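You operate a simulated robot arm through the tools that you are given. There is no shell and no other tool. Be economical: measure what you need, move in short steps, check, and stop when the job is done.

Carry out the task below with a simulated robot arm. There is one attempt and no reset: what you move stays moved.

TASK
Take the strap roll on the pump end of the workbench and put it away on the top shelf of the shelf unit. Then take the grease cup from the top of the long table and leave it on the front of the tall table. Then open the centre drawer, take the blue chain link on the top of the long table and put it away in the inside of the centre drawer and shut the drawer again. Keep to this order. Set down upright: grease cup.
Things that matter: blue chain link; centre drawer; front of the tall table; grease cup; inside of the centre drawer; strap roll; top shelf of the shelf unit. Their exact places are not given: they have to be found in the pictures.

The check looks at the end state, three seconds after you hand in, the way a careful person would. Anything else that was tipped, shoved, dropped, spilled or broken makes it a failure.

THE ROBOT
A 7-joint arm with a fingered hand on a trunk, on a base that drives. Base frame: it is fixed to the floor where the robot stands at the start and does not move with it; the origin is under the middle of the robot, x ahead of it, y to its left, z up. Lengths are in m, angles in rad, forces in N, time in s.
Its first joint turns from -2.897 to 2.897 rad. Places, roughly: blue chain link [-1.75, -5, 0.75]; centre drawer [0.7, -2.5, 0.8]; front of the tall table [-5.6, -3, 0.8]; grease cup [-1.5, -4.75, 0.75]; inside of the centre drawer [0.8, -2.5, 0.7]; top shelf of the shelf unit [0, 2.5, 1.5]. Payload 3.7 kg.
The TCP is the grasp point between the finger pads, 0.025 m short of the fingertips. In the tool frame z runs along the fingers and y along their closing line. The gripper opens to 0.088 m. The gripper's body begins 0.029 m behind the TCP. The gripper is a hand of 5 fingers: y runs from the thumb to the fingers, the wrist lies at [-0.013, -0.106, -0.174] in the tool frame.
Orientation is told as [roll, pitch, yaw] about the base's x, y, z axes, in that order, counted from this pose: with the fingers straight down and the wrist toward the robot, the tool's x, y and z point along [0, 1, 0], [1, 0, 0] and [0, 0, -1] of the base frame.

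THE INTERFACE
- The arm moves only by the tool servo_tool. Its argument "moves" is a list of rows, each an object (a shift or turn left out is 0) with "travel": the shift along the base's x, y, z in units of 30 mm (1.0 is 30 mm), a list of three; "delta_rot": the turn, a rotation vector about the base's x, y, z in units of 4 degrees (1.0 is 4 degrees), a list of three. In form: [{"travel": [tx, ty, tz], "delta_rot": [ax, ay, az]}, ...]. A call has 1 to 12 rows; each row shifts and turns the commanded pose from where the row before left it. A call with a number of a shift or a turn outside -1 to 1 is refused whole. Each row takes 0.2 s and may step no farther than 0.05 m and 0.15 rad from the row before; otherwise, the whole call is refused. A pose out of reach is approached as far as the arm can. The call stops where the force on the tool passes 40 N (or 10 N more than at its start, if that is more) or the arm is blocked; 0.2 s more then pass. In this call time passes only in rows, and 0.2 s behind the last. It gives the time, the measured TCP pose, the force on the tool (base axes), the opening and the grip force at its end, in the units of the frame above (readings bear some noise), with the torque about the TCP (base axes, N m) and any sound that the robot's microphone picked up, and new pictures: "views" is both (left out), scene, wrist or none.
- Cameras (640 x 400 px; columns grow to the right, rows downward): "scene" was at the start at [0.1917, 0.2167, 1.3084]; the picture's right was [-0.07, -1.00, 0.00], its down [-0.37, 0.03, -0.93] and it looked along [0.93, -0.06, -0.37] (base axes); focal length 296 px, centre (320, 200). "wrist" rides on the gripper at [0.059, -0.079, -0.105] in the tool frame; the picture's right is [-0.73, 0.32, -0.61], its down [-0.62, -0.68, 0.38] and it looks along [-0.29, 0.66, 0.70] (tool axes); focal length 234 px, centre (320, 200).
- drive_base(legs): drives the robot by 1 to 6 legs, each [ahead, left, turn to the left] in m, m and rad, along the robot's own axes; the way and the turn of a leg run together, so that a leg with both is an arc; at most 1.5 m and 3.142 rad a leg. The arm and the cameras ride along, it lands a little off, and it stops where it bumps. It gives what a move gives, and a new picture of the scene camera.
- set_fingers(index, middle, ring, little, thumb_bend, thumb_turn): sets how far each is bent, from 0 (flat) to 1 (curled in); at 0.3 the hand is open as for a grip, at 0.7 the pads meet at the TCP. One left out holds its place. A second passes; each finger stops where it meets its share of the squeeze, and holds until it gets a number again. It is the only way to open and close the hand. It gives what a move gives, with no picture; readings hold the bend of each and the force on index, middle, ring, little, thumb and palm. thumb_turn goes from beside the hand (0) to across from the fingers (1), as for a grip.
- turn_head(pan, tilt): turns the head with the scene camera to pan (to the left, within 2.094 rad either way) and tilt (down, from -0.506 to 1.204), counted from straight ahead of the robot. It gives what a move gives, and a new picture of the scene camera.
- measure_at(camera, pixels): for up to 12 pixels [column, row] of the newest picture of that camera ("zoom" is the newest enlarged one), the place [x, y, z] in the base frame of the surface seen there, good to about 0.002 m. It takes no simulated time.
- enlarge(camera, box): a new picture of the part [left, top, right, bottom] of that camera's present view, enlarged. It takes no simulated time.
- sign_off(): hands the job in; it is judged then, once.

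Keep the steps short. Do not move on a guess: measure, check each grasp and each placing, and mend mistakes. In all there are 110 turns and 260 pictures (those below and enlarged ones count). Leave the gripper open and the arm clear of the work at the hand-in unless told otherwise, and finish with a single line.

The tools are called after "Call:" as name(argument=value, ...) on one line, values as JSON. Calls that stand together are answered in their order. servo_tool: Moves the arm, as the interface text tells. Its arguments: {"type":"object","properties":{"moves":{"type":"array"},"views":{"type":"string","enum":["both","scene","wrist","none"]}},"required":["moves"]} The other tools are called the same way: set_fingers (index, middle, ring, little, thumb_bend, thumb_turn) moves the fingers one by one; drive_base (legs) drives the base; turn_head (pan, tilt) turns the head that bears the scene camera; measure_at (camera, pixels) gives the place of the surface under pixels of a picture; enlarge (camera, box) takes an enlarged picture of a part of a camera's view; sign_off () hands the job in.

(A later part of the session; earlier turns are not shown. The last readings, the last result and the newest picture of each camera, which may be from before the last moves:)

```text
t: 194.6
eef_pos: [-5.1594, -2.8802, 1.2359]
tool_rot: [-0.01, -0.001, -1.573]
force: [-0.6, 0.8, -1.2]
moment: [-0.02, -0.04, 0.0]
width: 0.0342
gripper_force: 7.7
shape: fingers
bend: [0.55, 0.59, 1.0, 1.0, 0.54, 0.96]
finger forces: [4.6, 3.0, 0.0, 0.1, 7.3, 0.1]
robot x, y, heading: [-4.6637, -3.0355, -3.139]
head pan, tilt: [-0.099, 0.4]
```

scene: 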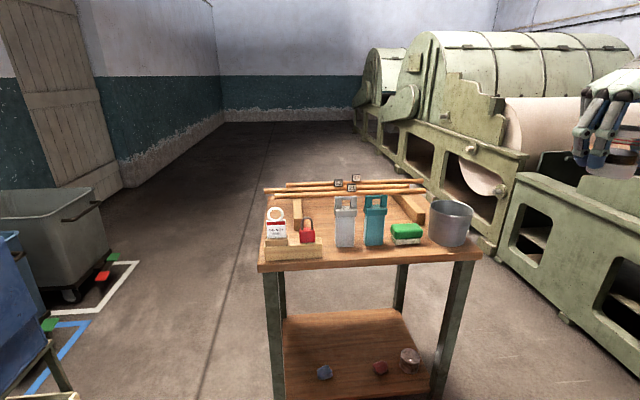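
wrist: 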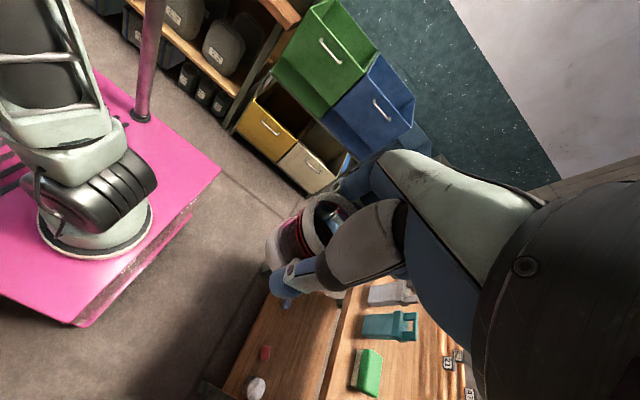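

I have a good view of the tall table now. I'll drive 0.25 m closer and move the cup above the spot.

Call:
drive_base(legs=[[0.25, 0, 0]])

Call:
servo_tool(moves=[{"travel": [-1, -0.5, -1]}, {"travel": [-1, -0.5, -1]}, {"travel": [-1, -0.5, -1]}, {"travel": [-1, 0, -1]}, {"travel": [-0.3, 0, -1]}], views="both")

```text
t: 196.4
eef_pos: [-5.4131, -2.8805, 1.2346]
tool_rot: [-0.01, -0.002, -1.571]
force: [0.5, 0.0, -0.7]
moment: [-0.02, 0.02, 0.01]
width: 0.0344
gripper_force: 8.4
shape: fingers
bend: [0.55, 0.59, 1.0, 1.0, 0.54, 0.96]
finger forces: [4.7, 3.1, 2.2, 0.0, 7.0, 0.1]
robot x, y, heading: [-4.9148, -3.0397, -3.136]
head pan, tilt: [-0.099, 0.4]
```

scene: 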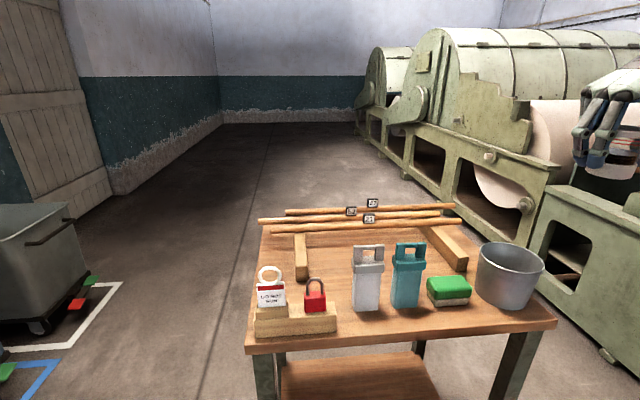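

```text
t: 197.6
eef_pos: [-5.5408, -2.9268, 1.086]
tool_rot: [-0.011, -0.002, -1.571]
force: [0.7, 0.4, -0.2]
moment: [0.03, 0.01, 0.03]
width: 0.0342
gripper_force: 7.9
shape: fingers
bend: [0.55, 0.59, 1.0, 1.0, 0.54, 0.96]
finger forces: [4.5, 2.9, 0.0, 0.1, 7.1, 0.1]
robot x, y, heading: [-4.9163, -3.0363, -3.142]
head pan, tilt: [-0.099, 0.4]
```

scene: 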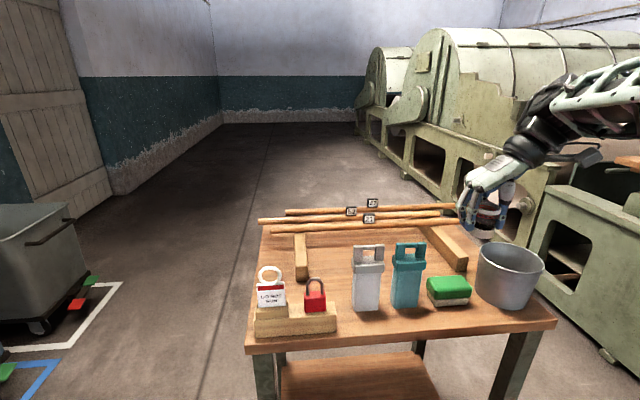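
wrist: 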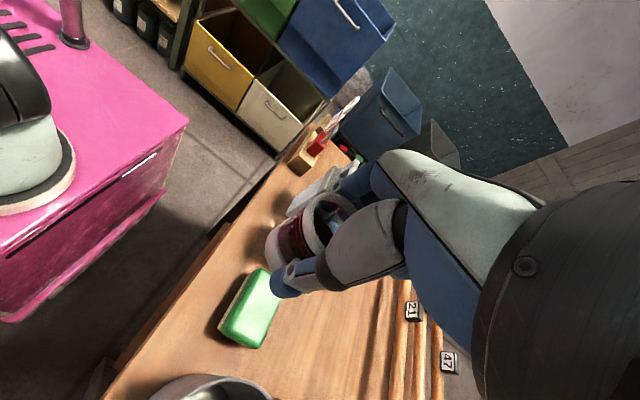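

I'll measure the cup and the curled fingers up close.

Call:
enlarge(camera="scene", box=[420, 130, 560, 330])

```text
2.00 times, centred on (490, 230) of scene
```

zoom: 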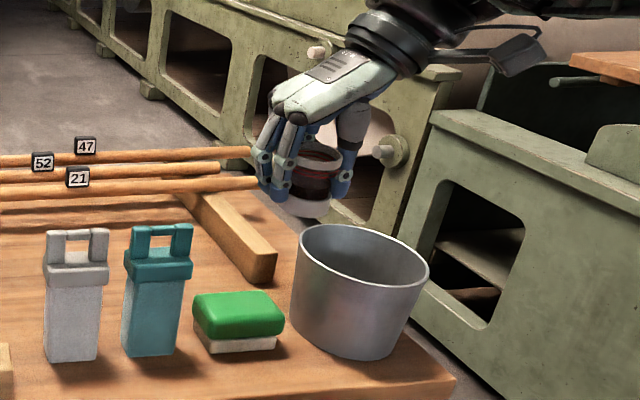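

Call:
measure_at(camera="zoom", pixels=[[310, 212], [310, 205], [290, 205], [332, 205], [318, 155], [262, 155], [265, 180], [278, 195], [340, 190], [300, 275], [240, 352]])

Call:
measure_at(camera="wrist", pixels=[[270, 245], [280, 230], [285, 270], [320, 205], [283, 285], [245, 335], [225, 320]])

```text
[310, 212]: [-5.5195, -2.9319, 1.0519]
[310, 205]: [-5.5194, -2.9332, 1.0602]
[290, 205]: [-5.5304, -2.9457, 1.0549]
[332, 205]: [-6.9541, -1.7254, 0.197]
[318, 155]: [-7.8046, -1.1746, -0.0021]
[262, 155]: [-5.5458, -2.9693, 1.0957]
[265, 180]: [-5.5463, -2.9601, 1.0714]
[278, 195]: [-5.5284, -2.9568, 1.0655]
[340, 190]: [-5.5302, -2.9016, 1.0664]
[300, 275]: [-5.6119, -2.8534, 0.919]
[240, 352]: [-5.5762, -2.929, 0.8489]
```

```text
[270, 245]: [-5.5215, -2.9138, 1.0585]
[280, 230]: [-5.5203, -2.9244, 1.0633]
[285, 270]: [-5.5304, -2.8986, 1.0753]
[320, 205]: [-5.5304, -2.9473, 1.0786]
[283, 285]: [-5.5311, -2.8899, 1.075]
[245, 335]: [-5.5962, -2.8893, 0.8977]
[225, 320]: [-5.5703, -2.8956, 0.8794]
```

The cup is centred at (−5.540, −2.925). I'll shift 5 mm inward and descend most of the way, then check.

Call:
servo_tool(moves=[{"travel": [-0.17, 0, -1]}, {"travel": [0, 0, -1]}, {"travel": [0, 0, -1]}, {"travel": [0, 0, -1]}, {"travel": [0, 0, -1]}], views="both")

Call:
enlarge(camera="scene", box=[400, 220, 540, 340])

```text
t: 198.8
eef_pos: [-5.5446, -2.9271, 0.9345]
tool_rot: [-0.01, -0.002, -1.573]
force: [-0.4, -0.1, -0.6]
moment: [-0.02, -0.01, 0.01]
width: 0.0341
gripper_force: 7.0
shape: fingers
bend: [0.55, 0.59, 1.0, 1.0, 0.54, 0.96]
finger forces: [4.4, 2.9, 0.0, 0.0, 6.9, 0.0]
robot x, y, heading: [-4.9141, -3.0369, -3.138]
head pan, tilt: [-0.099, 0.4]
```

scene: 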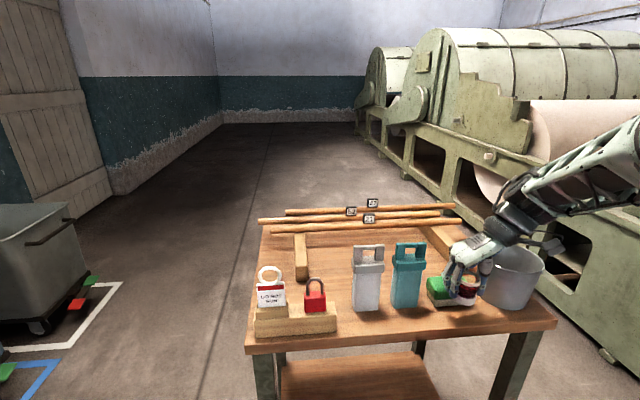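
wrist: 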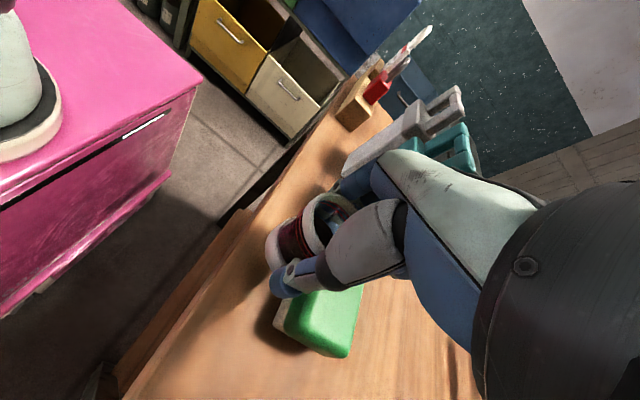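

```text
3.33 times, centred on (470, 280) of scene
```

zoom: 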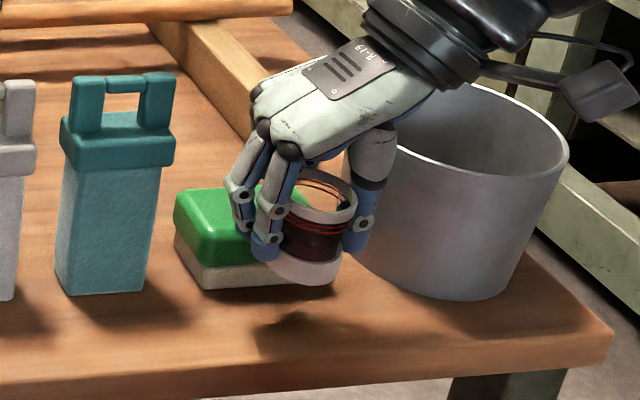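

Clear of the teal device and the pot. I'll lower the last few centimetres in small steps.

Call:
servo_tool(moves=[{"travel": [0, 0, -0.6]}, {"travel": [0, 0, -0.5]}, {"travel": [0, 0, -0.3]}, {"travel": [0, 0, -0.15]}], views="both")

Call:
enlarge(camera="scene", box=[400, 220, 540, 340])

```text
t: 199.8
eef_pos: [-5.5469, -2.9267, 0.8887]
tool_rot: [-0.01, -0.001, -1.569]
force: [0.0, -0.4, 1.6]
moment: [-0.07, 0.06, 0.03]
width: 0.0343
gripper_force: 10.2
shape: fingers
bend: [0.55, 0.59, 1.0, 1.0, 0.54, 0.96]
finger forces: [4.4, 2.8, 5.4, 0.1, 7.0, 0.0]
robot x, y, heading: [-4.9159, -3.0399, -3.137]
head pan, tilt: [-0.099, 0.4]
```

scene: 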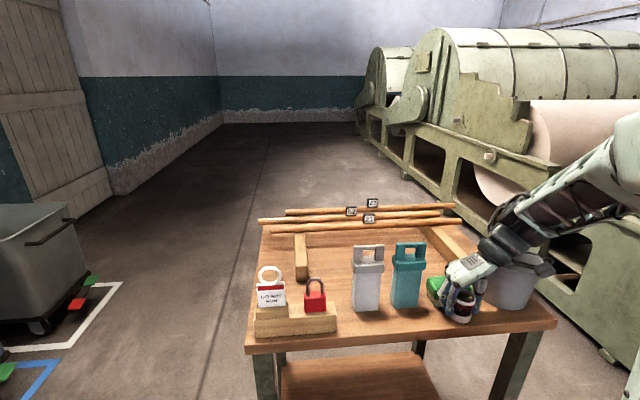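
wrist: 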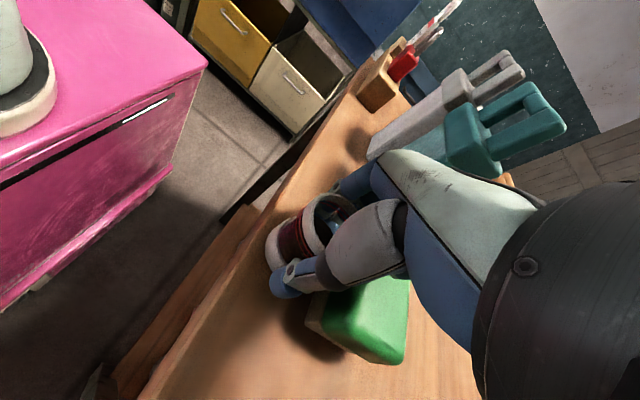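

```text
3.33 times, centred on (470, 280) of scene
```

zoom: 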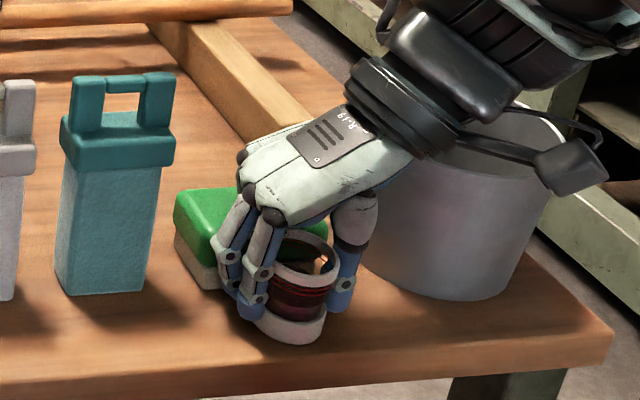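

The ring finger reads 5.4 N, perhaps resting on the green block. I'll measure the cup's bottom against the table.

Call:
measure_at(camera="zoom", pixels=[[290, 338], [290, 342], [290, 350], [290, 330], [262, 325], [322, 325], [205, 285], [190, 262], [300, 270]])

```text
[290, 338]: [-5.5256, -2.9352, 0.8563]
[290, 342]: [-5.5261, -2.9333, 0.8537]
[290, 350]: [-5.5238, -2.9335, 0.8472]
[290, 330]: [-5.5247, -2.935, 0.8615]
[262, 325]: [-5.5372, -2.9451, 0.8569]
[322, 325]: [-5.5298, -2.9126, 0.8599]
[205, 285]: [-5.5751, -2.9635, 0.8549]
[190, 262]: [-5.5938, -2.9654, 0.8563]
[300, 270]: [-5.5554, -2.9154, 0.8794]
```

The cup is about 2–3 mm above the table. I'll lower 2 mm more and release slowly.

Call:
servo_tool(moves=[{"travel": [0.06, 0, -0.08]}], views="none")

Call:
set_fingers(index=0.48, middle=0.5, thumb_bend=0.48)

Call:
set_fingers(index=0.42, middle=0.42, thumb_bend=0.42)

Call:
enlarge(camera="scene", box=[400, 220, 540, 340])

```text
t: 200.2
eef_pos: [-5.5439, -2.9271, 0.889]
tool_rot: [-0.012, -0.004, -1.571]
force: [2.9, -3.3, 29.3]
moment: [-0.38, 0.79, 0.17]
width: 0.0345
gripper_force: 22.9
shape: fingers
bend: [0.55, 0.59, 1.0, 1.0, 0.54, 0.96]
finger forces: [4.3, 2.8, 32.2, 0.0, 7.3, 0.0]
robot x, y, heading: [-4.9151, -3.0386, -3.139]
head pan, tilt: [-0.099, 0.4]
```

```text
t: 200.8
eef_pos: [-5.5452, -2.9273, 0.8887]
tool_rot: [-0.014, -0.003, -1.571]
force: [-0.2, -0.9, 14.9]
moment: [-0.22, 0.4, 0.05]
width: 0.046
gripper_force: 8.3
shape: fingers
bend: [0.48, 0.5, 1.0, 1.0, 0.48, 0.97]
finger forces: [0.0, 0.0, 16.0, 0.1, 0.1, 0.1]
robot x, y, heading: [-4.9148, -3.0386, -3.136]
head pan, tilt: [-0.099, 0.4]
stopped: the force on the tool passed its limit (the readings are from after the stop); the commanded pose is now the measured one
```

```text
t: 201.8
eef_pos: [-5.5438, -2.9266, 0.8881]
tool_rot: [-0.012, -0.002, -1.571]
force: [2.1, -2.2, 26.3]
moment: [-0.31, 0.67, 0.07]
width: 0.0588
gripper_force: 13.8
shape: fingers
bend: [0.42, 0.42, 1.0, 1.0, 0.42, 0.97]
finger forces: [0.0, 0.0, 27.5, 0.0, 0.0, 0.1]
robot x, y, heading: [-4.9161, -3.037, -3.139]
head pan, tilt: [-0.099, 0.4]
```

```text
3.33 times, centred on (470, 280) of scene
```

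zoom: 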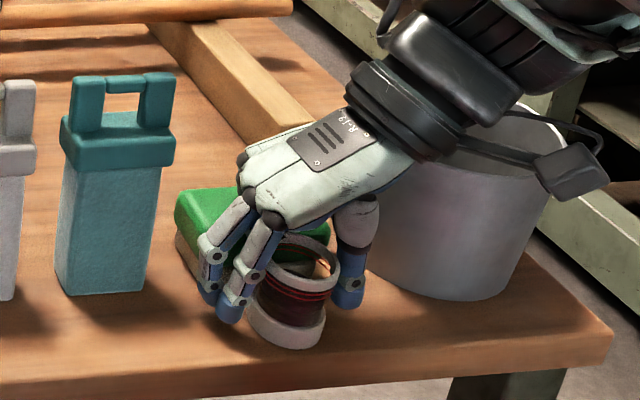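

The fingers are off the cup. I'll rise straight up in small steps and check.

Call:
servo_tool(moves=[{"travel": [0, 0, 0.2]}, {"travel": [0, 0, 0.3]}, {"travel": [0, 0, 0.5]}, {"travel": [0, 0, 1]}], views="none")

Call:
enlarge(camera="scene", box=[400, 220, 540, 340])

```text
t: 202.8
eef_pos: [-5.5453, -2.9257, 0.948]
tool_rot: [-0.012, -0.003, -1.571]
force: [0.5, -0.7, -1.3]
moment: [0.02, 0.0, 0.0]
width: 0.0584
gripper_force: 0.0
shape: fingers
bend: [0.42, 0.42, 1.0, 1.0, 0.42, 0.97]
finger forces: [0.0, 0.0, 0.0, 0.1, 0.1, 0.1]
robot x, y, heading: [-4.9107, -3.0365, -3.136]
head pan, tilt: [-0.099, 0.4]
```

```text
3.33 times, centred on (470, 280) of scene
```

zoom: 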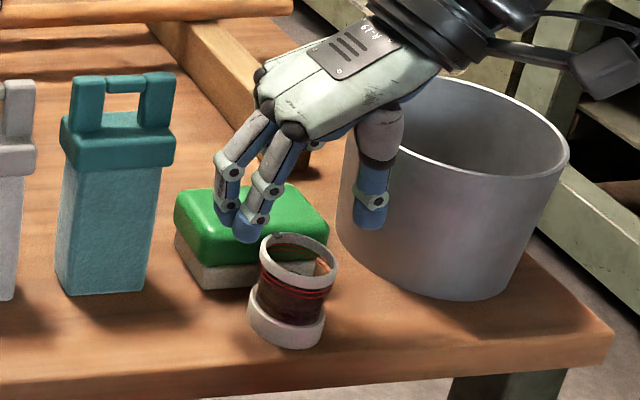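

Call:
measure_at(camera="zoom", pixels=[[264, 252], [335, 262], [296, 276], [300, 240], [285, 345], [250, 320], [322, 325], [285, 355]])

Call:
servo_tool(moves=[{"travel": [0, 0, 1]}, {"travel": [0, 0, 1]}, {"travel": [0.3, 0, 1]}, {"travel": [0.5, 0, 1]}, {"travel": [0.5, 0, 1]}, {"travel": [0.5, 0, 1]}, {"travel": [0.5, 0, 1]}, {"travel": [0.5, 0, 1]}, {"travel": [0.5, 0, 1]}], views="both")

```text
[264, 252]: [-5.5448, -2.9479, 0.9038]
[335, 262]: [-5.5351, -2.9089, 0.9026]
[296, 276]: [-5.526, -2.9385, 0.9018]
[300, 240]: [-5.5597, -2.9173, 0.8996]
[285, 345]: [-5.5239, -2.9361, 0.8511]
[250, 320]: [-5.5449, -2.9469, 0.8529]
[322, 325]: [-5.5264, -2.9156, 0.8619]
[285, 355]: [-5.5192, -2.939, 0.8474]
```

```text
t: 204.8
eef_pos: [-5.4465, -2.9244, 1.2183]
tool_rot: [-0.01, -0.002, -1.571]
force: [-0.3, -0.5, 0.2]
moment: [-0.03, 0.0, -0.02]
width: 0.0586
gripper_force: 0.1
shape: fingers
bend: [0.42, 0.42, 1.0, 1.0, 0.42, 0.97]
finger forces: [0.0, 0.1, 0.0, 0.0, 0.0, 0.0]
robot x, y, heading: [-4.9131, -3.0339, -3.143]
head pan, tilt: [-0.099, 0.4]
```

scene: 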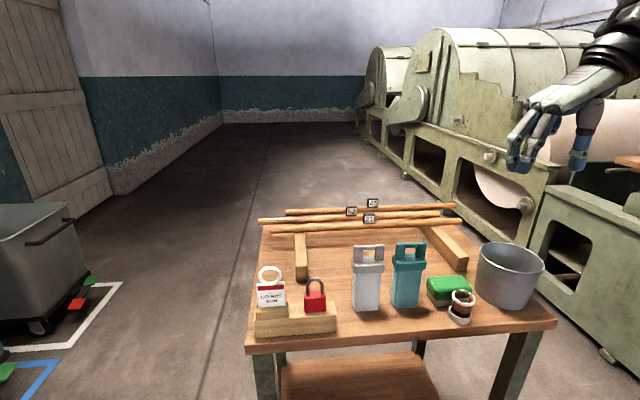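
wrist: 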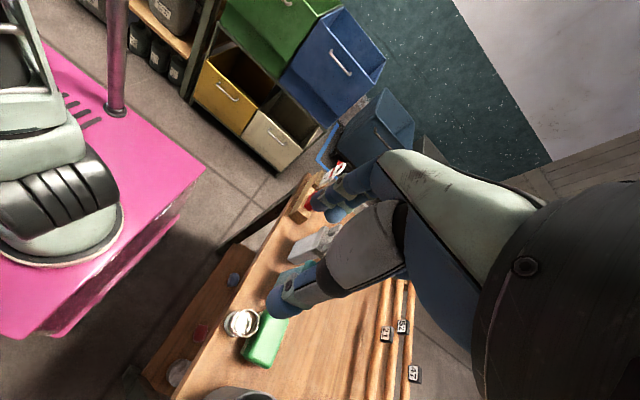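

The grease cup stands upright on the front of the tall table. Next I back off, turn around, and return east toward the drawers.

Call:
drive_base(legs=[[-0.5, 0, 0], [0, 0, 1.57], [0, 0, 1.57], [1.4, 0, 0], [1.4, 0, 0]])

Call:
set_fingers(index=0.3, middle=0.3, ring=0.3, little=0.3, thumb_bend=0.3)

Call:
turn_head(pan=0.3, tilt=0.35)

```text
t: 228.6
eef_pos: [-1.0758, -3.1446, 1.2182]
tool_rot: [-0.011, -0.003, 1.578]
force: [0.5, 0.0, -0.3]
moment: [0.02, -0.05, 0.01]
width: 0.0589
gripper_force: 0.0
shape: fingers
bend: [0.42, 0.42, 1.0, 1.0, 0.42, 0.97]
finger forces: [0.1, 0.1, 0.0, 0.0, 0.1, 0.1]
robot x, y, heading: [-1.6057, -3.0387, 0.013]
head pan, tilt: [-0.099, 0.4]
```

scene: 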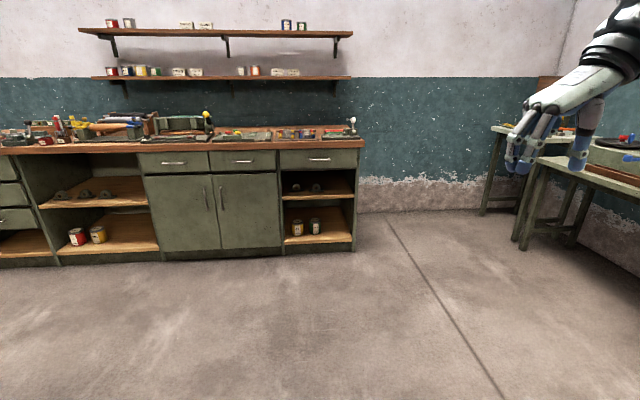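

```text
t: 229.6
eef_pos: [-1.0758, -3.1458, 1.2189]
tool_rot: [-0.011, -0.003, 1.58]
force: [-0.3, -0.2, -0.4]
moment: [-0.03, 0.01, -0.04]
width: 0.0845
gripper_force: 0.0
shape: fingers
bend: [0.3, 0.3, 0.3, 0.3, 0.3, 0.97]
finger forces: [0.1, 0.1, 0.0, 0.0, 0.1, 0.0]
robot x, y, heading: [-1.6078, -3.042, 0.015]
head pan, tilt: [-0.099, 0.4]
```

```text
t: 230.5
eef_pos: [-1.076, -3.1456, 1.2182]
tool_rot: [-0.01, -0.006, 1.581]
force: [-0.1, 0.3, -0.2]
moment: [-0.01, 0.02, 0.01]
width: 0.0844
gripper_force: 0.0
shape: fingers
bend: [0.3, 0.3, 0.3, 0.3, 0.3, 0.97]
finger forces: [0.0, 0.0, 0.0, 0.0, 0.0, 0.0]
robot x, y, heading: [-1.6083, -3.0421, 0.012]
head pan, tilt: [0.3, 0.351]
```

scene: 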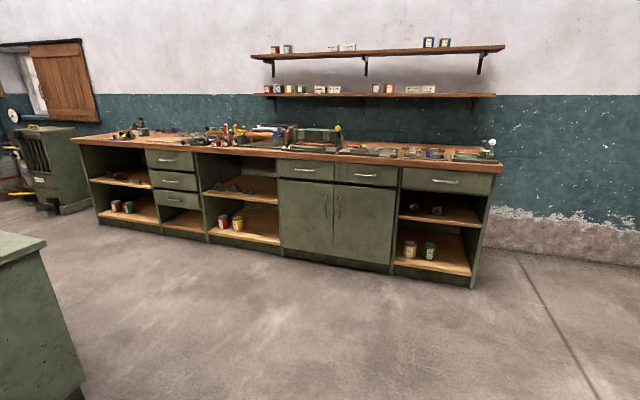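

There are three upper drawers in a row: (304,169), (365,173) and (445,180). I'll measure which one is near y=−2.5.

Call:
measure_at(camera="scene", pixels=[[304, 169], [365, 174], [445, 181], [335, 165], [398, 172], [365, 168], [365, 182], [170, 160], [350, 175], [380, 176]])

Call:
enlarge(camera="scene", box=[270, 130, 510, 280])

```text
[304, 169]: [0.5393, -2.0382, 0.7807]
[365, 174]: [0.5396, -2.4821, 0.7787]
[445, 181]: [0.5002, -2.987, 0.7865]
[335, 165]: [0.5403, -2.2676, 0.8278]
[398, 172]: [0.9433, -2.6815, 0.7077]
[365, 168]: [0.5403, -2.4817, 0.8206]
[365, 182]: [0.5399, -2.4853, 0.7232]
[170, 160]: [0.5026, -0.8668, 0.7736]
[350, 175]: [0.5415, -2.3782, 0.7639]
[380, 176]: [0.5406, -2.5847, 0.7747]
```

```text
2.67 times, centred on (390, 205) of scene
```

zoom: 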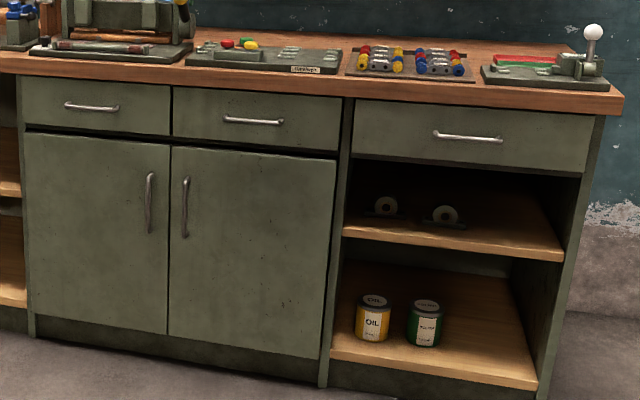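

The centre drawer's handle is at y −2.483, z 0.783, sticking out to x≈0.50. I'll drive in front of it and turn the hand back to facing forward.

Call:
drive_base(legs=[[1.15, 0.46, -0.013]])

Call:
servo_tool(moves=[{"delta_rot": [0, 0, -1]}, {"delta_rot": [0, 0, -1]}, {"delta_rot": [0, 0, -1]}, {"delta_rot": [0, 0, -1]}, {"delta_rot": [0, 0, -1]}, {"delta_rot": [0, 0, -1]}, {"delta_rot": [0, 0, -1]}, {"delta_rot": [0, 0, -1]}, {"delta_rot": [0, 0, -1]}, {"delta_rot": [0, 0, -1]}, {"delta_rot": [0, 0, -1]}, {"delta_rot": [0, 0, -1]}], views="none")

Call:
servo_tool(moves=[{"delta_rot": [0, 0, -1]}, {"delta_rot": [0, 0, -1]}, {"delta_rot": [0, 0, -1]}, {"delta_rot": [0, 0, -1]}, {"delta_rot": [0, 0, -1]}, {"delta_rot": [0, 0, -1]}, {"delta_rot": [0, 0, -1]}, {"delta_rot": [0, 0, -1]}, {"delta_rot": [0, 0, -1]}, {"delta_rot": [0, 0, -1]}, {"delta_rot": [0, 0, -0.6]}], views="none")

Call:
servo_tool(moves=[{"travel": [0, 0, -1], "delta_rot": [0, -1, 0]}, {"travel": [0, 0, -1], "delta_rot": [0, -1, 0]}, {"travel": [0, 0, -1], "delta_rot": [0, -1, 0]}, {"travel": [0, 0, -1], "delta_rot": [0, -1, 0]}, {"travel": [0, 0, -1], "delta_rot": [0, -1, 0]}, {"travel": [0, 0, -0.5], "delta_rot": [0, -1, 0]}, {"travel": [0, 0, -0.5], "delta_rot": [0, -1, 0]}, {"travel": [0, 0, -0.5], "delta_rot": [0, -1, 0]}, {"delta_rot": [0, -1, 0]}, {"delta_rot": [0, -1, 0]}, {"delta_rot": [0, -1, 0]}, {"delta_rot": [0, -1, 0]}], views="both")

```text
t: 236.8
eef_pos: [0.0773, -2.6825, 1.2195]
tool_rot: [-0.01, -0.003, 1.573]
force: [-0.5, 0.0, -0.8]
moment: [0.01, -0.01, 0.0]
width: 0.0845
gripper_force: 0.1
shape: fingers
bend: [0.3, 0.3, 0.3, 0.3, 0.3, 0.97]
finger forces: [0.0, 0.0, 0.0, 0.0, 0.1, 0.0]
robot x, y, heading: [-0.4543, -2.5704, 0.005]
head pan, tilt: [0.3, 0.351]
```

scene: 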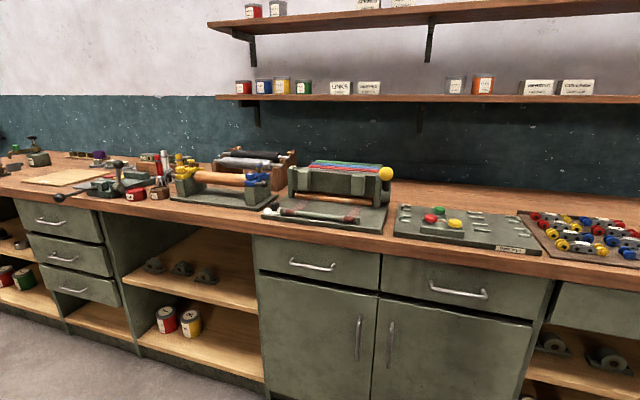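

```text
t: 239.4
eef_pos: [0.0762, -2.6825, 1.2187]
tool_rot: [-0.01, -0.002, 0.733]
force: [-0.5, 0.2, -0.5]
moment: [-0.03, -0.02, -0.02]
width: 0.0845
gripper_force: 0.0
shape: fingers
bend: [0.3, 0.3, 0.3, 0.3, 0.3, 0.97]
finger forces: [0.0, 0.0, 0.1, 0.0, 0.0, 0.1]
robot x, y, heading: [-0.4578, -2.5766, 0.009]
head pan, tilt: [0.3, 0.351]
```

```text
t: 241.8
eef_pos: [0.0755, -2.682, 1.2181]
tool_rot: [-0.013, -0.003, -0.005]
force: [0.4, 0.7, -1.0]
moment: [-0.05, -0.02, 0.02]
width: 0.0844
gripper_force: 0.1
shape: fingers
bend: [0.3, 0.3, 0.3, 0.3, 0.3, 0.97]
finger forces: [0.1, 0.0, 0.0, 0.0, 0.1, 0.0]
robot x, y, heading: [-0.4586, -2.5705, 0.007]
head pan, tilt: [0.3, 0.351]
```

```text
t: 243.2
eef_pos: [0.0885, -2.7342, 1.0285]
tool_rot: [0.107, -0.33, -0.138]
force: [-0.2, 0.2, 0.8]
moment: [0.0, 0.0, -0.02]
width: 0.0845
gripper_force: 0.0
shape: fingers
bend: [0.3, 0.3, 0.3, 0.3, 0.3, 0.97]
finger forces: [0.1, 0.0, 0.0, 0.0, 0.0, 0.1]
robot x, y, heading: [-0.4559, -2.5691, 0.007]
head pan, tilt: [0.3, 0.351]
stopped in row 7: the arm was blocked; the commanded pose is now the measured one
```

scene: 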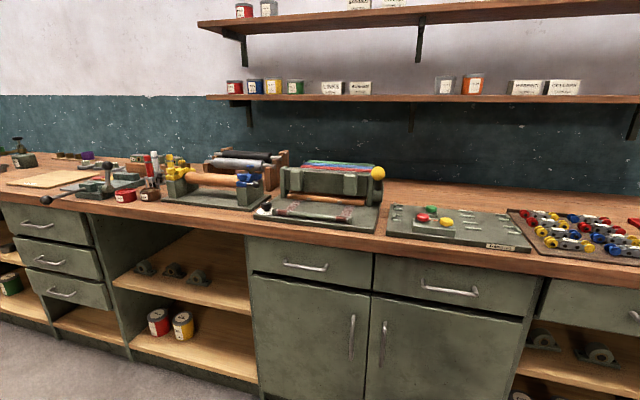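
wrist: 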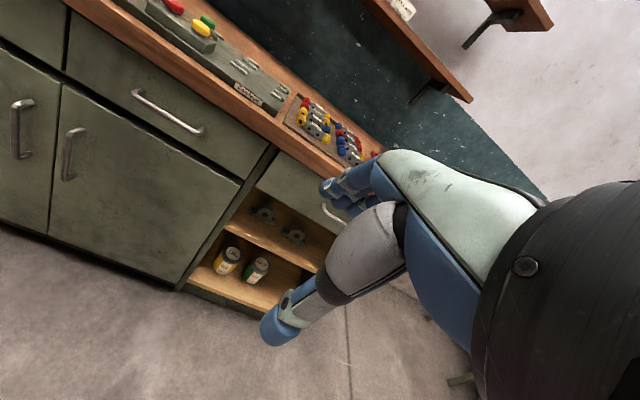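

The wrist got too close to the body. I'll extend the hand forward first, straighten it, and then continue tilting.

Call:
servo_tool(moves=[{"travel": [1, 0.5, 0.5]}, {"travel": [1, 0.5, 0.5], "delta_rot": [0, 0, 1]}, {"travel": [1, 0.5, 0], "delta_rot": [0, 0, 1]}, {"travel": [1, 0.5, 0], "delta_rot": [-0.73, 0, -0.25]}, {"travel": [1, 0.5, 0], "delta_rot": [-0.73, 0, -0.25]}, {"travel": [1, 0.5, 0]}, {"travel": [0.5, 0.5, 0]}], views="none")

Call:
servo_tool(moves=[{"travel": [0, 0, 0], "delta_rot": [0, -1, 0]}, {"travel": [0, 0, 0], "delta_rot": [0, -1, 0]}, {"travel": [0, 0, 0], "delta_rot": [0, -1, 0]}, {"travel": [0, 0, 0], "delta_rot": [0, -1, 0]}, {"travel": [0, 0, 0], "delta_rot": [0, -1, 0]}, {"travel": [0, 0, 0], "delta_rot": [0, -1, 0]}, {"travel": [0, 0, 0], "delta_rot": [0, -1, 0]}, {"travel": [0, 0, 0], "delta_rot": [0, -1, 0]}], views="wrist")

```text
t: 244.8
eef_pos: [0.2831, -2.6279, 1.0603]
tool_rot: [-0.008, -0.332, 0.008]
force: [0.2, 0.8, 1.0]
moment: [0.01, 0.02, -0.03]
width: 0.0846
gripper_force: 0.2
shape: fingers
bend: [0.3, 0.3, 0.3, 0.3, 0.3, 0.97]
finger forces: [0.1, 0.0, 0.1, 0.1, 0.1, 0.0]
robot x, y, heading: [-0.458, -2.5725, 0.005]
head pan, tilt: [0.3, 0.351]
```

```text
t: 246.6
eef_pos: [0.2834, -2.6273, 1.0591]
tool_rot: [-0.012, -0.893, 0.01]
force: [-0.2, -0.5, 0.5]
moment: [-0.02, -0.01, 0.02]
width: 0.0847
gripper_force: 0.0
shape: fingers
bend: [0.3, 0.3, 0.3, 0.3, 0.3, 0.97]
finger forces: [0.0, 0.0, 0.0, 0.0, 0.0, 0.0]
robot x, y, heading: [-0.456, -2.5758, 0.004]
head pan, tilt: [0.3, 0.351]
```

wrist: 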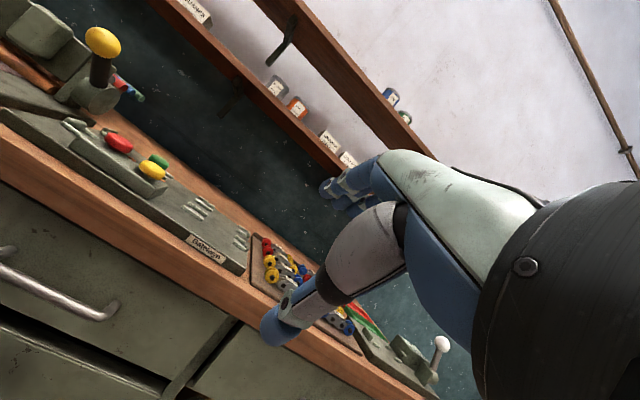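

The hand is tilted 51°, and its fingers can hook over the bar. I'll measure the handle precisely.

Call:
turn_head(pan=0.0, tilt=0.6)

Call:
enlarge(camera="scene", box=[220, 150, 460, 300])

```text
t: 247.4
eef_pos: [0.2838, -2.6269, 1.0603]
tool_rot: [-0.013, -0.889, 0.011]
force: [-0.6, -0.1, -0.2]
moment: [-0.01, -0.04, 0.03]
width: 0.0845
gripper_force: 0.2
shape: fingers
bend: [0.3, 0.3, 0.3, 0.3, 0.3, 0.97]
finger forces: [0.0, 0.0, 0.0, 0.0, 0.0, 0.1]
robot x, y, heading: [-0.4559, -2.5697, 0.005]
head pan, tilt: [0.0, 0.6]
```

scene: 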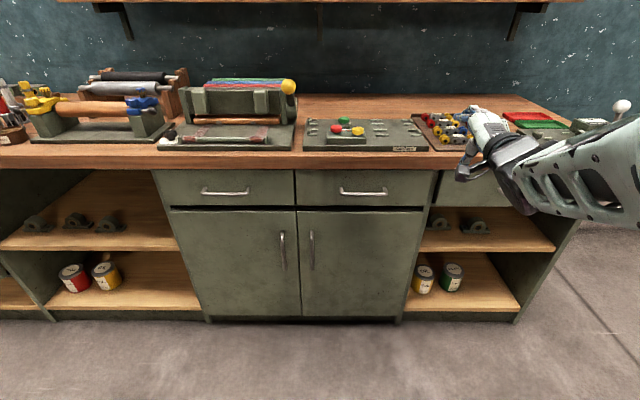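

```text
2.67 times, centred on (340, 225) of scene
```

zoom: 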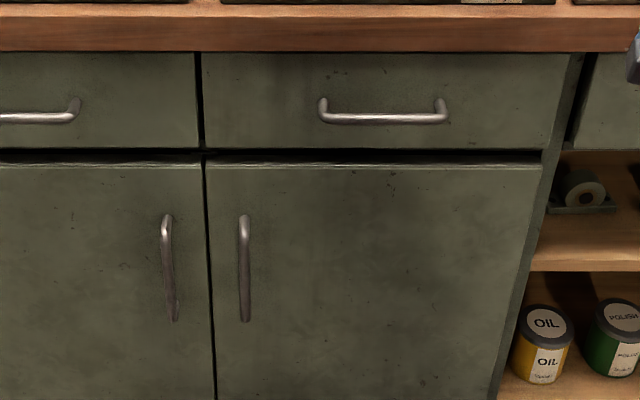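

Call:
measure_at(camera="zoom", pixels=[[385, 115], [385, 118], [340, 118], [430, 118], [324, 103], [441, 103], [385, 100], [385, 135], [300, 25], [300, 45], [210, 100], [560, 75]])

```text
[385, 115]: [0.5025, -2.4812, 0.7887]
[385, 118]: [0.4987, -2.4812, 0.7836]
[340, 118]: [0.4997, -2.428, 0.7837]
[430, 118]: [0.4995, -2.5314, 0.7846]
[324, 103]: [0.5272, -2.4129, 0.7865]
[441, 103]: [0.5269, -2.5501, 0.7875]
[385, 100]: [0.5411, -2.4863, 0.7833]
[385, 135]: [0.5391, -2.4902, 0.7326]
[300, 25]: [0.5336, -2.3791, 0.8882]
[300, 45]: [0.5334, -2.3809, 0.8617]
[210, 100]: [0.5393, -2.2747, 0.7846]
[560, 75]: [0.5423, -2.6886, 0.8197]
```

The bar is at x 0.505, z 0.783, y −2.43 to −2.535, with a 3 cm gap to the face. I'll drive 0.13 m closer and bring the half-closed hand up in front of and above the bar.

Call:
drive_base(legs=[[0.13, 0, 0]])

Call:
set_fingers(index=0.48, middle=0.48, ring=0.48, little=0.48, thumb_bend=0.45)

Call:
servo_tool(moves=[{"travel": [0, 1, -0.5]}, {"travel": [0, 1, -1]}, {"travel": [0, 1, -1]}, {"travel": [0, 1, -1]}, {"travel": [0, 1, -1]}, {"travel": [0, 0.5, -1]}, {"travel": [0, 0, -1]}, {"travel": [0, 0, -1]}], views="both")

```text
t: 248.7
eef_pos: [0.4127, -2.6256, 1.0604]
tool_rot: [-0.013, -0.89, 0.01]
force: [0.5, 0.6, 0.2]
moment: [0.01, -0.02, 0.01]
width: 0.0845
gripper_force: 0.1
shape: fingers
bend: [0.3, 0.3, 0.3, 0.3, 0.3, 0.97]
finger forces: [0.0, 0.0, 0.1, 0.0, 0.1, 0.0]
robot x, y, heading: [-0.3274, -2.5705, 0.005]
head pan, tilt: [0.0, 0.6]
```

scene: 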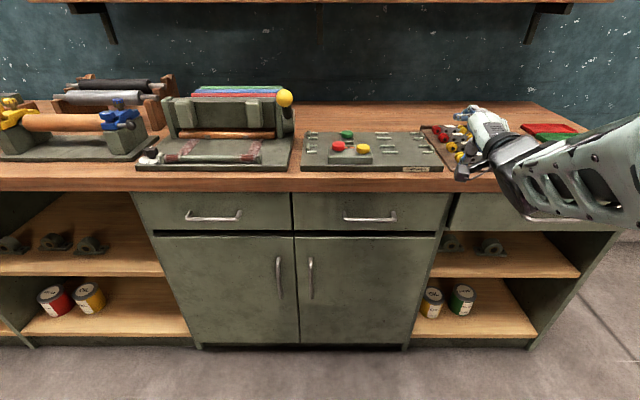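

```text
t: 249.7
eef_pos: [0.4141, -2.6255, 1.06]
tool_rot: [-0.012, -0.889, 0.011]
force: [-1.0, -0.1, -0.5]
moment: [0.02, -0.01, 0.0]
width: 0.0499
gripper_force: 0.0
shape: fingers
bend: [0.48, 0.48, 0.48, 0.48, 0.45, 0.97]
finger forces: [0.0, 0.0, 0.1, 0.1, 0.0, 0.0]
robot x, y, heading: [-0.3242, -2.569, 0.004]
head pan, tilt: [0.0, 0.6]
```

```text
t: 251.5
eef_pos: [0.4227, -2.455, 0.8373]
tool_rot: [-0.015, -0.889, 0.011]
force: [0.6, 0.3, 0.3]
moment: [0.0, -0.03, 0.01]
width: 0.0502
gripper_force: 0.2
shape: fingers
bend: [0.48, 0.48, 0.48, 0.48, 0.45, 0.97]
finger forces: [0.0, 0.0, 0.0, 0.0, 0.1, 0.1]
out of reach, approached as far as the arm can: row 7, 8
robot x, y, heading: [-0.3244, -2.5696, 0.004]
head pan, tilt: [0.0, 0.6]
```

scene: 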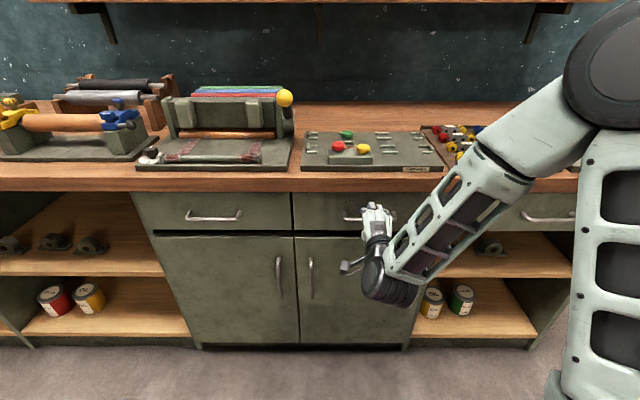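
wrist: 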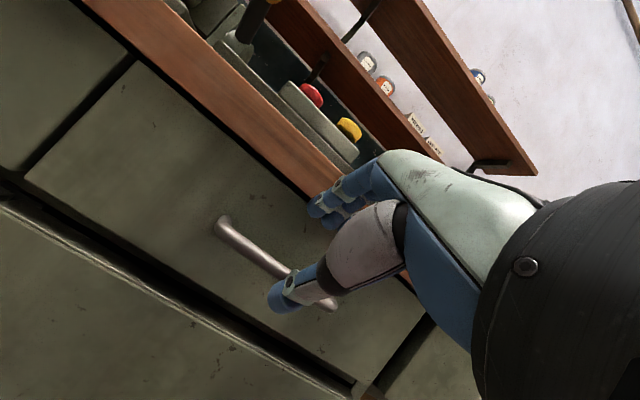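

I'm lined up in front of the bar. I'll advance along the finger direction to it.

Call:
servo_tool(moves=[{"travel": [0.8, 0, -0.4]}, {"travel": [0.8, 0, -0.5]}, {"travel": [0.6, 0, -0.5]}], views="both")

Call:
enlarge(camera="scene", box=[300, 160, 460, 280])

```text
t: 252.3
eef_pos: [0.4873, -2.4546, 0.794]
tool_rot: [-0.011, -0.891, 0.009]
force: [-0.2, 0.3, -0.3]
moment: [0.01, 0.01, 0.01]
width: 0.0499
gripper_force: 0.2
shape: fingers
bend: [0.48, 0.48, 0.48, 0.48, 0.45, 0.97]
finger forces: [0.1, 0.1, 0.0, 0.0, 0.0, 0.0]
robot x, y, heading: [-0.3256, -2.5719, 0.006]
head pan, tilt: [0.0, 0.6]
```

scene: 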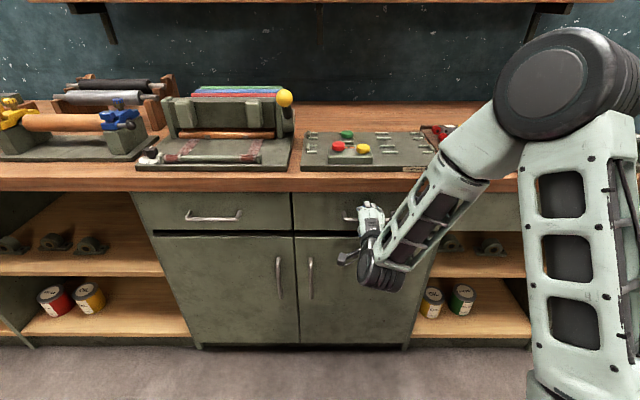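
wrist: 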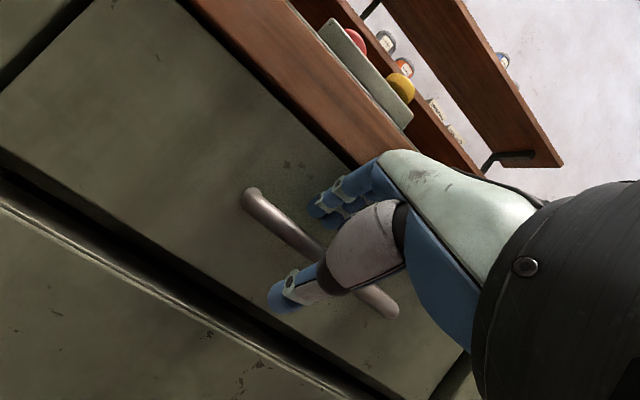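

```text
3.33 times, centred on (380, 220) of scene
```

zoom: 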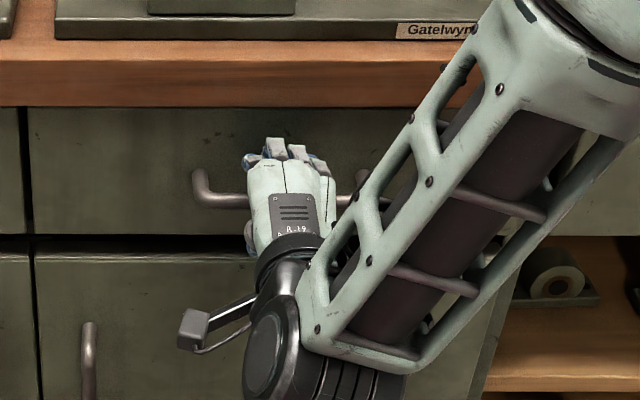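

Call:
measure_at(camera="wrist", pixels=[[315, 205], [325, 215], [310, 235], [280, 295], [292, 305], [330, 190]])

Call:
servo_tool(moves=[{"travel": [0.3, 0, -0.3]}], views="wrist")

```text
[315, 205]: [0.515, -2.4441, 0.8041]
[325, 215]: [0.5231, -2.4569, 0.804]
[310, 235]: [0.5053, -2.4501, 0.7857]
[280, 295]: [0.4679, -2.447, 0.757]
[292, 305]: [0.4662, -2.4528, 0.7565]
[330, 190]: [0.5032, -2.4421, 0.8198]
```

```text
t: 252.7
eef_pos: [0.498, -2.4543, 0.7852]
tool_rot: [-0.013, -0.889, 0.013]
force: [0.0, 0.2, -0.3]
moment: [0.0, 0.01, -0.03]
width: 0.0497
gripper_force: 0.2
shape: fingers
bend: [0.48, 0.48, 0.48, 0.48, 0.45, 0.97]
finger forces: [0.0, 0.0, 0.0, 0.0, 0.0, 0.0]
robot x, y, heading: [-0.3246, -2.5651, 0.001]
head pan, tilt: [0.0, 0.6]
```

wrist: 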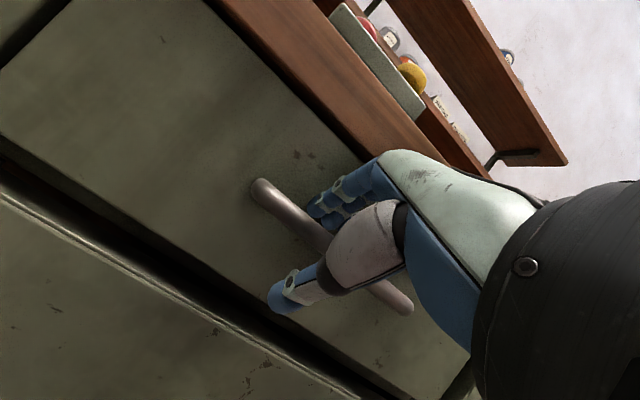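

The fingertips are just behind and above the bar, with the thumb in front. I'll close on it.

Call:
set_fingers(index=0.75, middle=0.75, ring=0.75, little=0.75, thumb_bend=0.65)

Call:
servo_tool(moves=[{"travel": [-0.5, 0, 0]}], views="wrist")

```text
t: 253.7
eef_pos: [0.4963, -2.4552, 0.7855]
tool_rot: [-0.012, -0.89, 0.012]
force: [0.3, 0.5, -4.9]
moment: [-0.01, -0.06, 0.0]
width: 0.0
gripper_force: 2.0
shape: fingers
bend: [0.75, 0.75, 0.75, 0.75, 0.63, 0.97]
finger forces: [0.0, 0.0, 0.1, 0.6, 4.0, 0.1]
robot x, y, heading: [-0.3247, -2.5664, 0.01]
head pan, tilt: [0.0, 0.6]
```

```text
t: 254.1
eef_pos: [0.4823, -2.4556, 0.7849]
tool_rot: [-0.012, -0.891, 0.009]
force: [0.5, 0.4, -2.2]
moment: [-0.01, 0.01, 0.05]
width: 0.0002
gripper_force: 2.0
shape: fingers
bend: [0.75, 0.75, 0.75, 0.75, 0.63, 0.97]
finger forces: [0.0, 0.1, 0.1, 1.6, 3.0, 0.0]
robot x, y, heading: [-0.3247, -2.571, 0.009]
head pan, tilt: [0.0, 0.6]
```

wrist: 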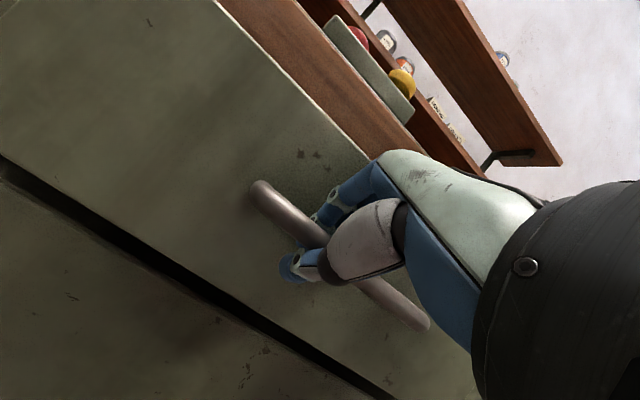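

The fingers have closed around the bar, and the drawer seems to follow. I'll check the face position.

Call:
measure_at(camera="wrist", pixels=[[150, 150], [285, 210], [395, 300], [20, 300], [300, 80]])

Call:
servo_tool(moves=[{"travel": [-0.7, 0, 0]}, {"travel": [-0.7, 0, 0]}], views="both")

Call:
measure_at(camera="wrist", pixels=[[150, 150], [285, 210], [395, 300], [20, 300], [300, 80]])

```text
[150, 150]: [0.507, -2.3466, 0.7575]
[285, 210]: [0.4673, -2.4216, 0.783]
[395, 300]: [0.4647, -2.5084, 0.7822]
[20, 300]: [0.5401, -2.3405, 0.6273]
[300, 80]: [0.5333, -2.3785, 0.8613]
```

```text
t: 254.7
eef_pos: [0.44, -2.4558, 0.785]
tool_rot: [-0.013, -0.891, 0.012]
force: [-0.4, 0.6, -1.0]
moment: [-0.05, 0.02, 0.01]
width: 0.0
gripper_force: 1.7
shape: fingers
bend: [0.75, 0.75, 0.75, 0.75, 0.63, 0.97]
finger forces: [0.0, 0.1, 0.0, 1.9, 2.2, 0.1]
robot x, y, heading: [-0.3257, -2.572, 0.008]
head pan, tilt: [0.0, 0.6]
```

scene: 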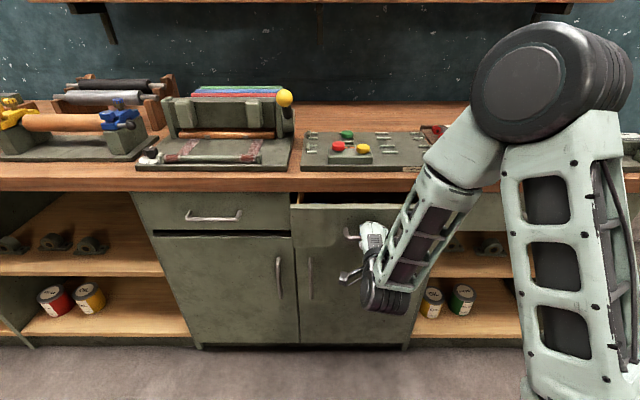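
wrist: 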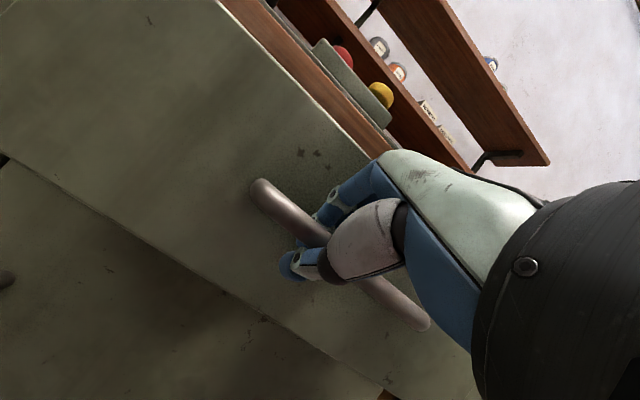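

```text
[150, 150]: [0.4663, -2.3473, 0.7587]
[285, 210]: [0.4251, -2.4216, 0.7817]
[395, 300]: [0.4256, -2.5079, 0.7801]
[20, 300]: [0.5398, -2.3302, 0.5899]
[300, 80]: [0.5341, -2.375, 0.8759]
```

The drawer follows. It is open about 7.5 cm. I'll pull it further by driving the base straight back 0.2 m.

Call:
drive_base(legs=[[-0.2, 0, 0]])

Call:
servo_tool(moves=[{"travel": [0, 0, 0]}], views="wrist")

Call:
measure_at(camera="wrist", pixels=[[150, 150], [285, 210], [395, 300], [300, 80]])

```text
t: 256.2
eef_pos: [0.2419, -2.4566, 0.7837]
tool_rot: [-0.011, -0.89, 0.009]
force: [0.0, 1.8, -0.2]
moment: [-0.02, -0.02, 0.1]
width: 0.0003
gripper_force: 2.6
shape: fingers
bend: [0.75, 0.75, 0.75, 0.75, 0.63, 0.97]
finger forces: [0.0, 0.0, 0.1, 2.5, 2.3, 0.0]
robot x, y, heading: [-0.525, -2.575, 0.005]
head pan, tilt: [0.0, 0.6]
```

scene: 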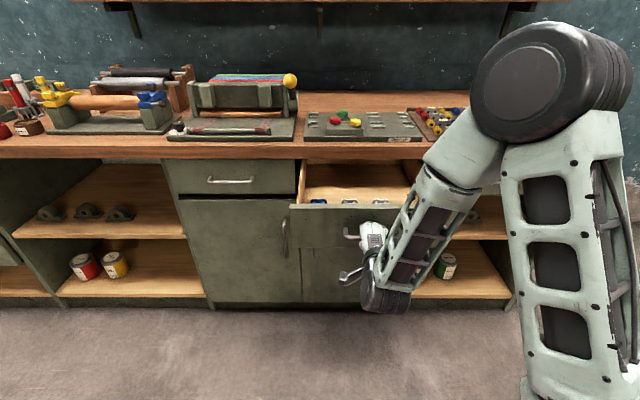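

```text
t: 256.6
eef_pos: [0.2416, -2.457, 0.7851]
tool_rot: [-0.011, -0.892, 0.011]
force: [1.4, 0.7, -1.0]
moment: [-0.05, 0.01, 0.04]
width: 0.0001
gripper_force: 2.5
shape: fingers
bend: [0.75, 0.75, 0.75, 0.75, 0.64, 0.97]
finger forces: [0.1, 0.1, 0.1, 2.6, 2.2, 0.0]
robot x, y, heading: [-0.5221, -2.5671, 0.005]
head pan, tilt: [0.0, 0.6]
```

wrist: 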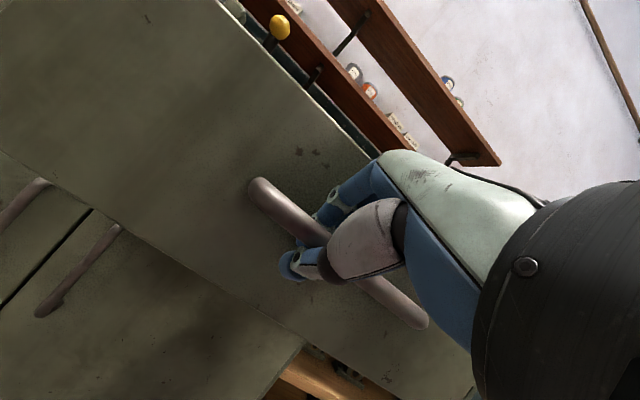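

```text
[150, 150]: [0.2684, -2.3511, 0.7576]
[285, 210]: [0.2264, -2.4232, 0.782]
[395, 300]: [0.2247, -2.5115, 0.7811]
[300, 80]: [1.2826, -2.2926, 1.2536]
```

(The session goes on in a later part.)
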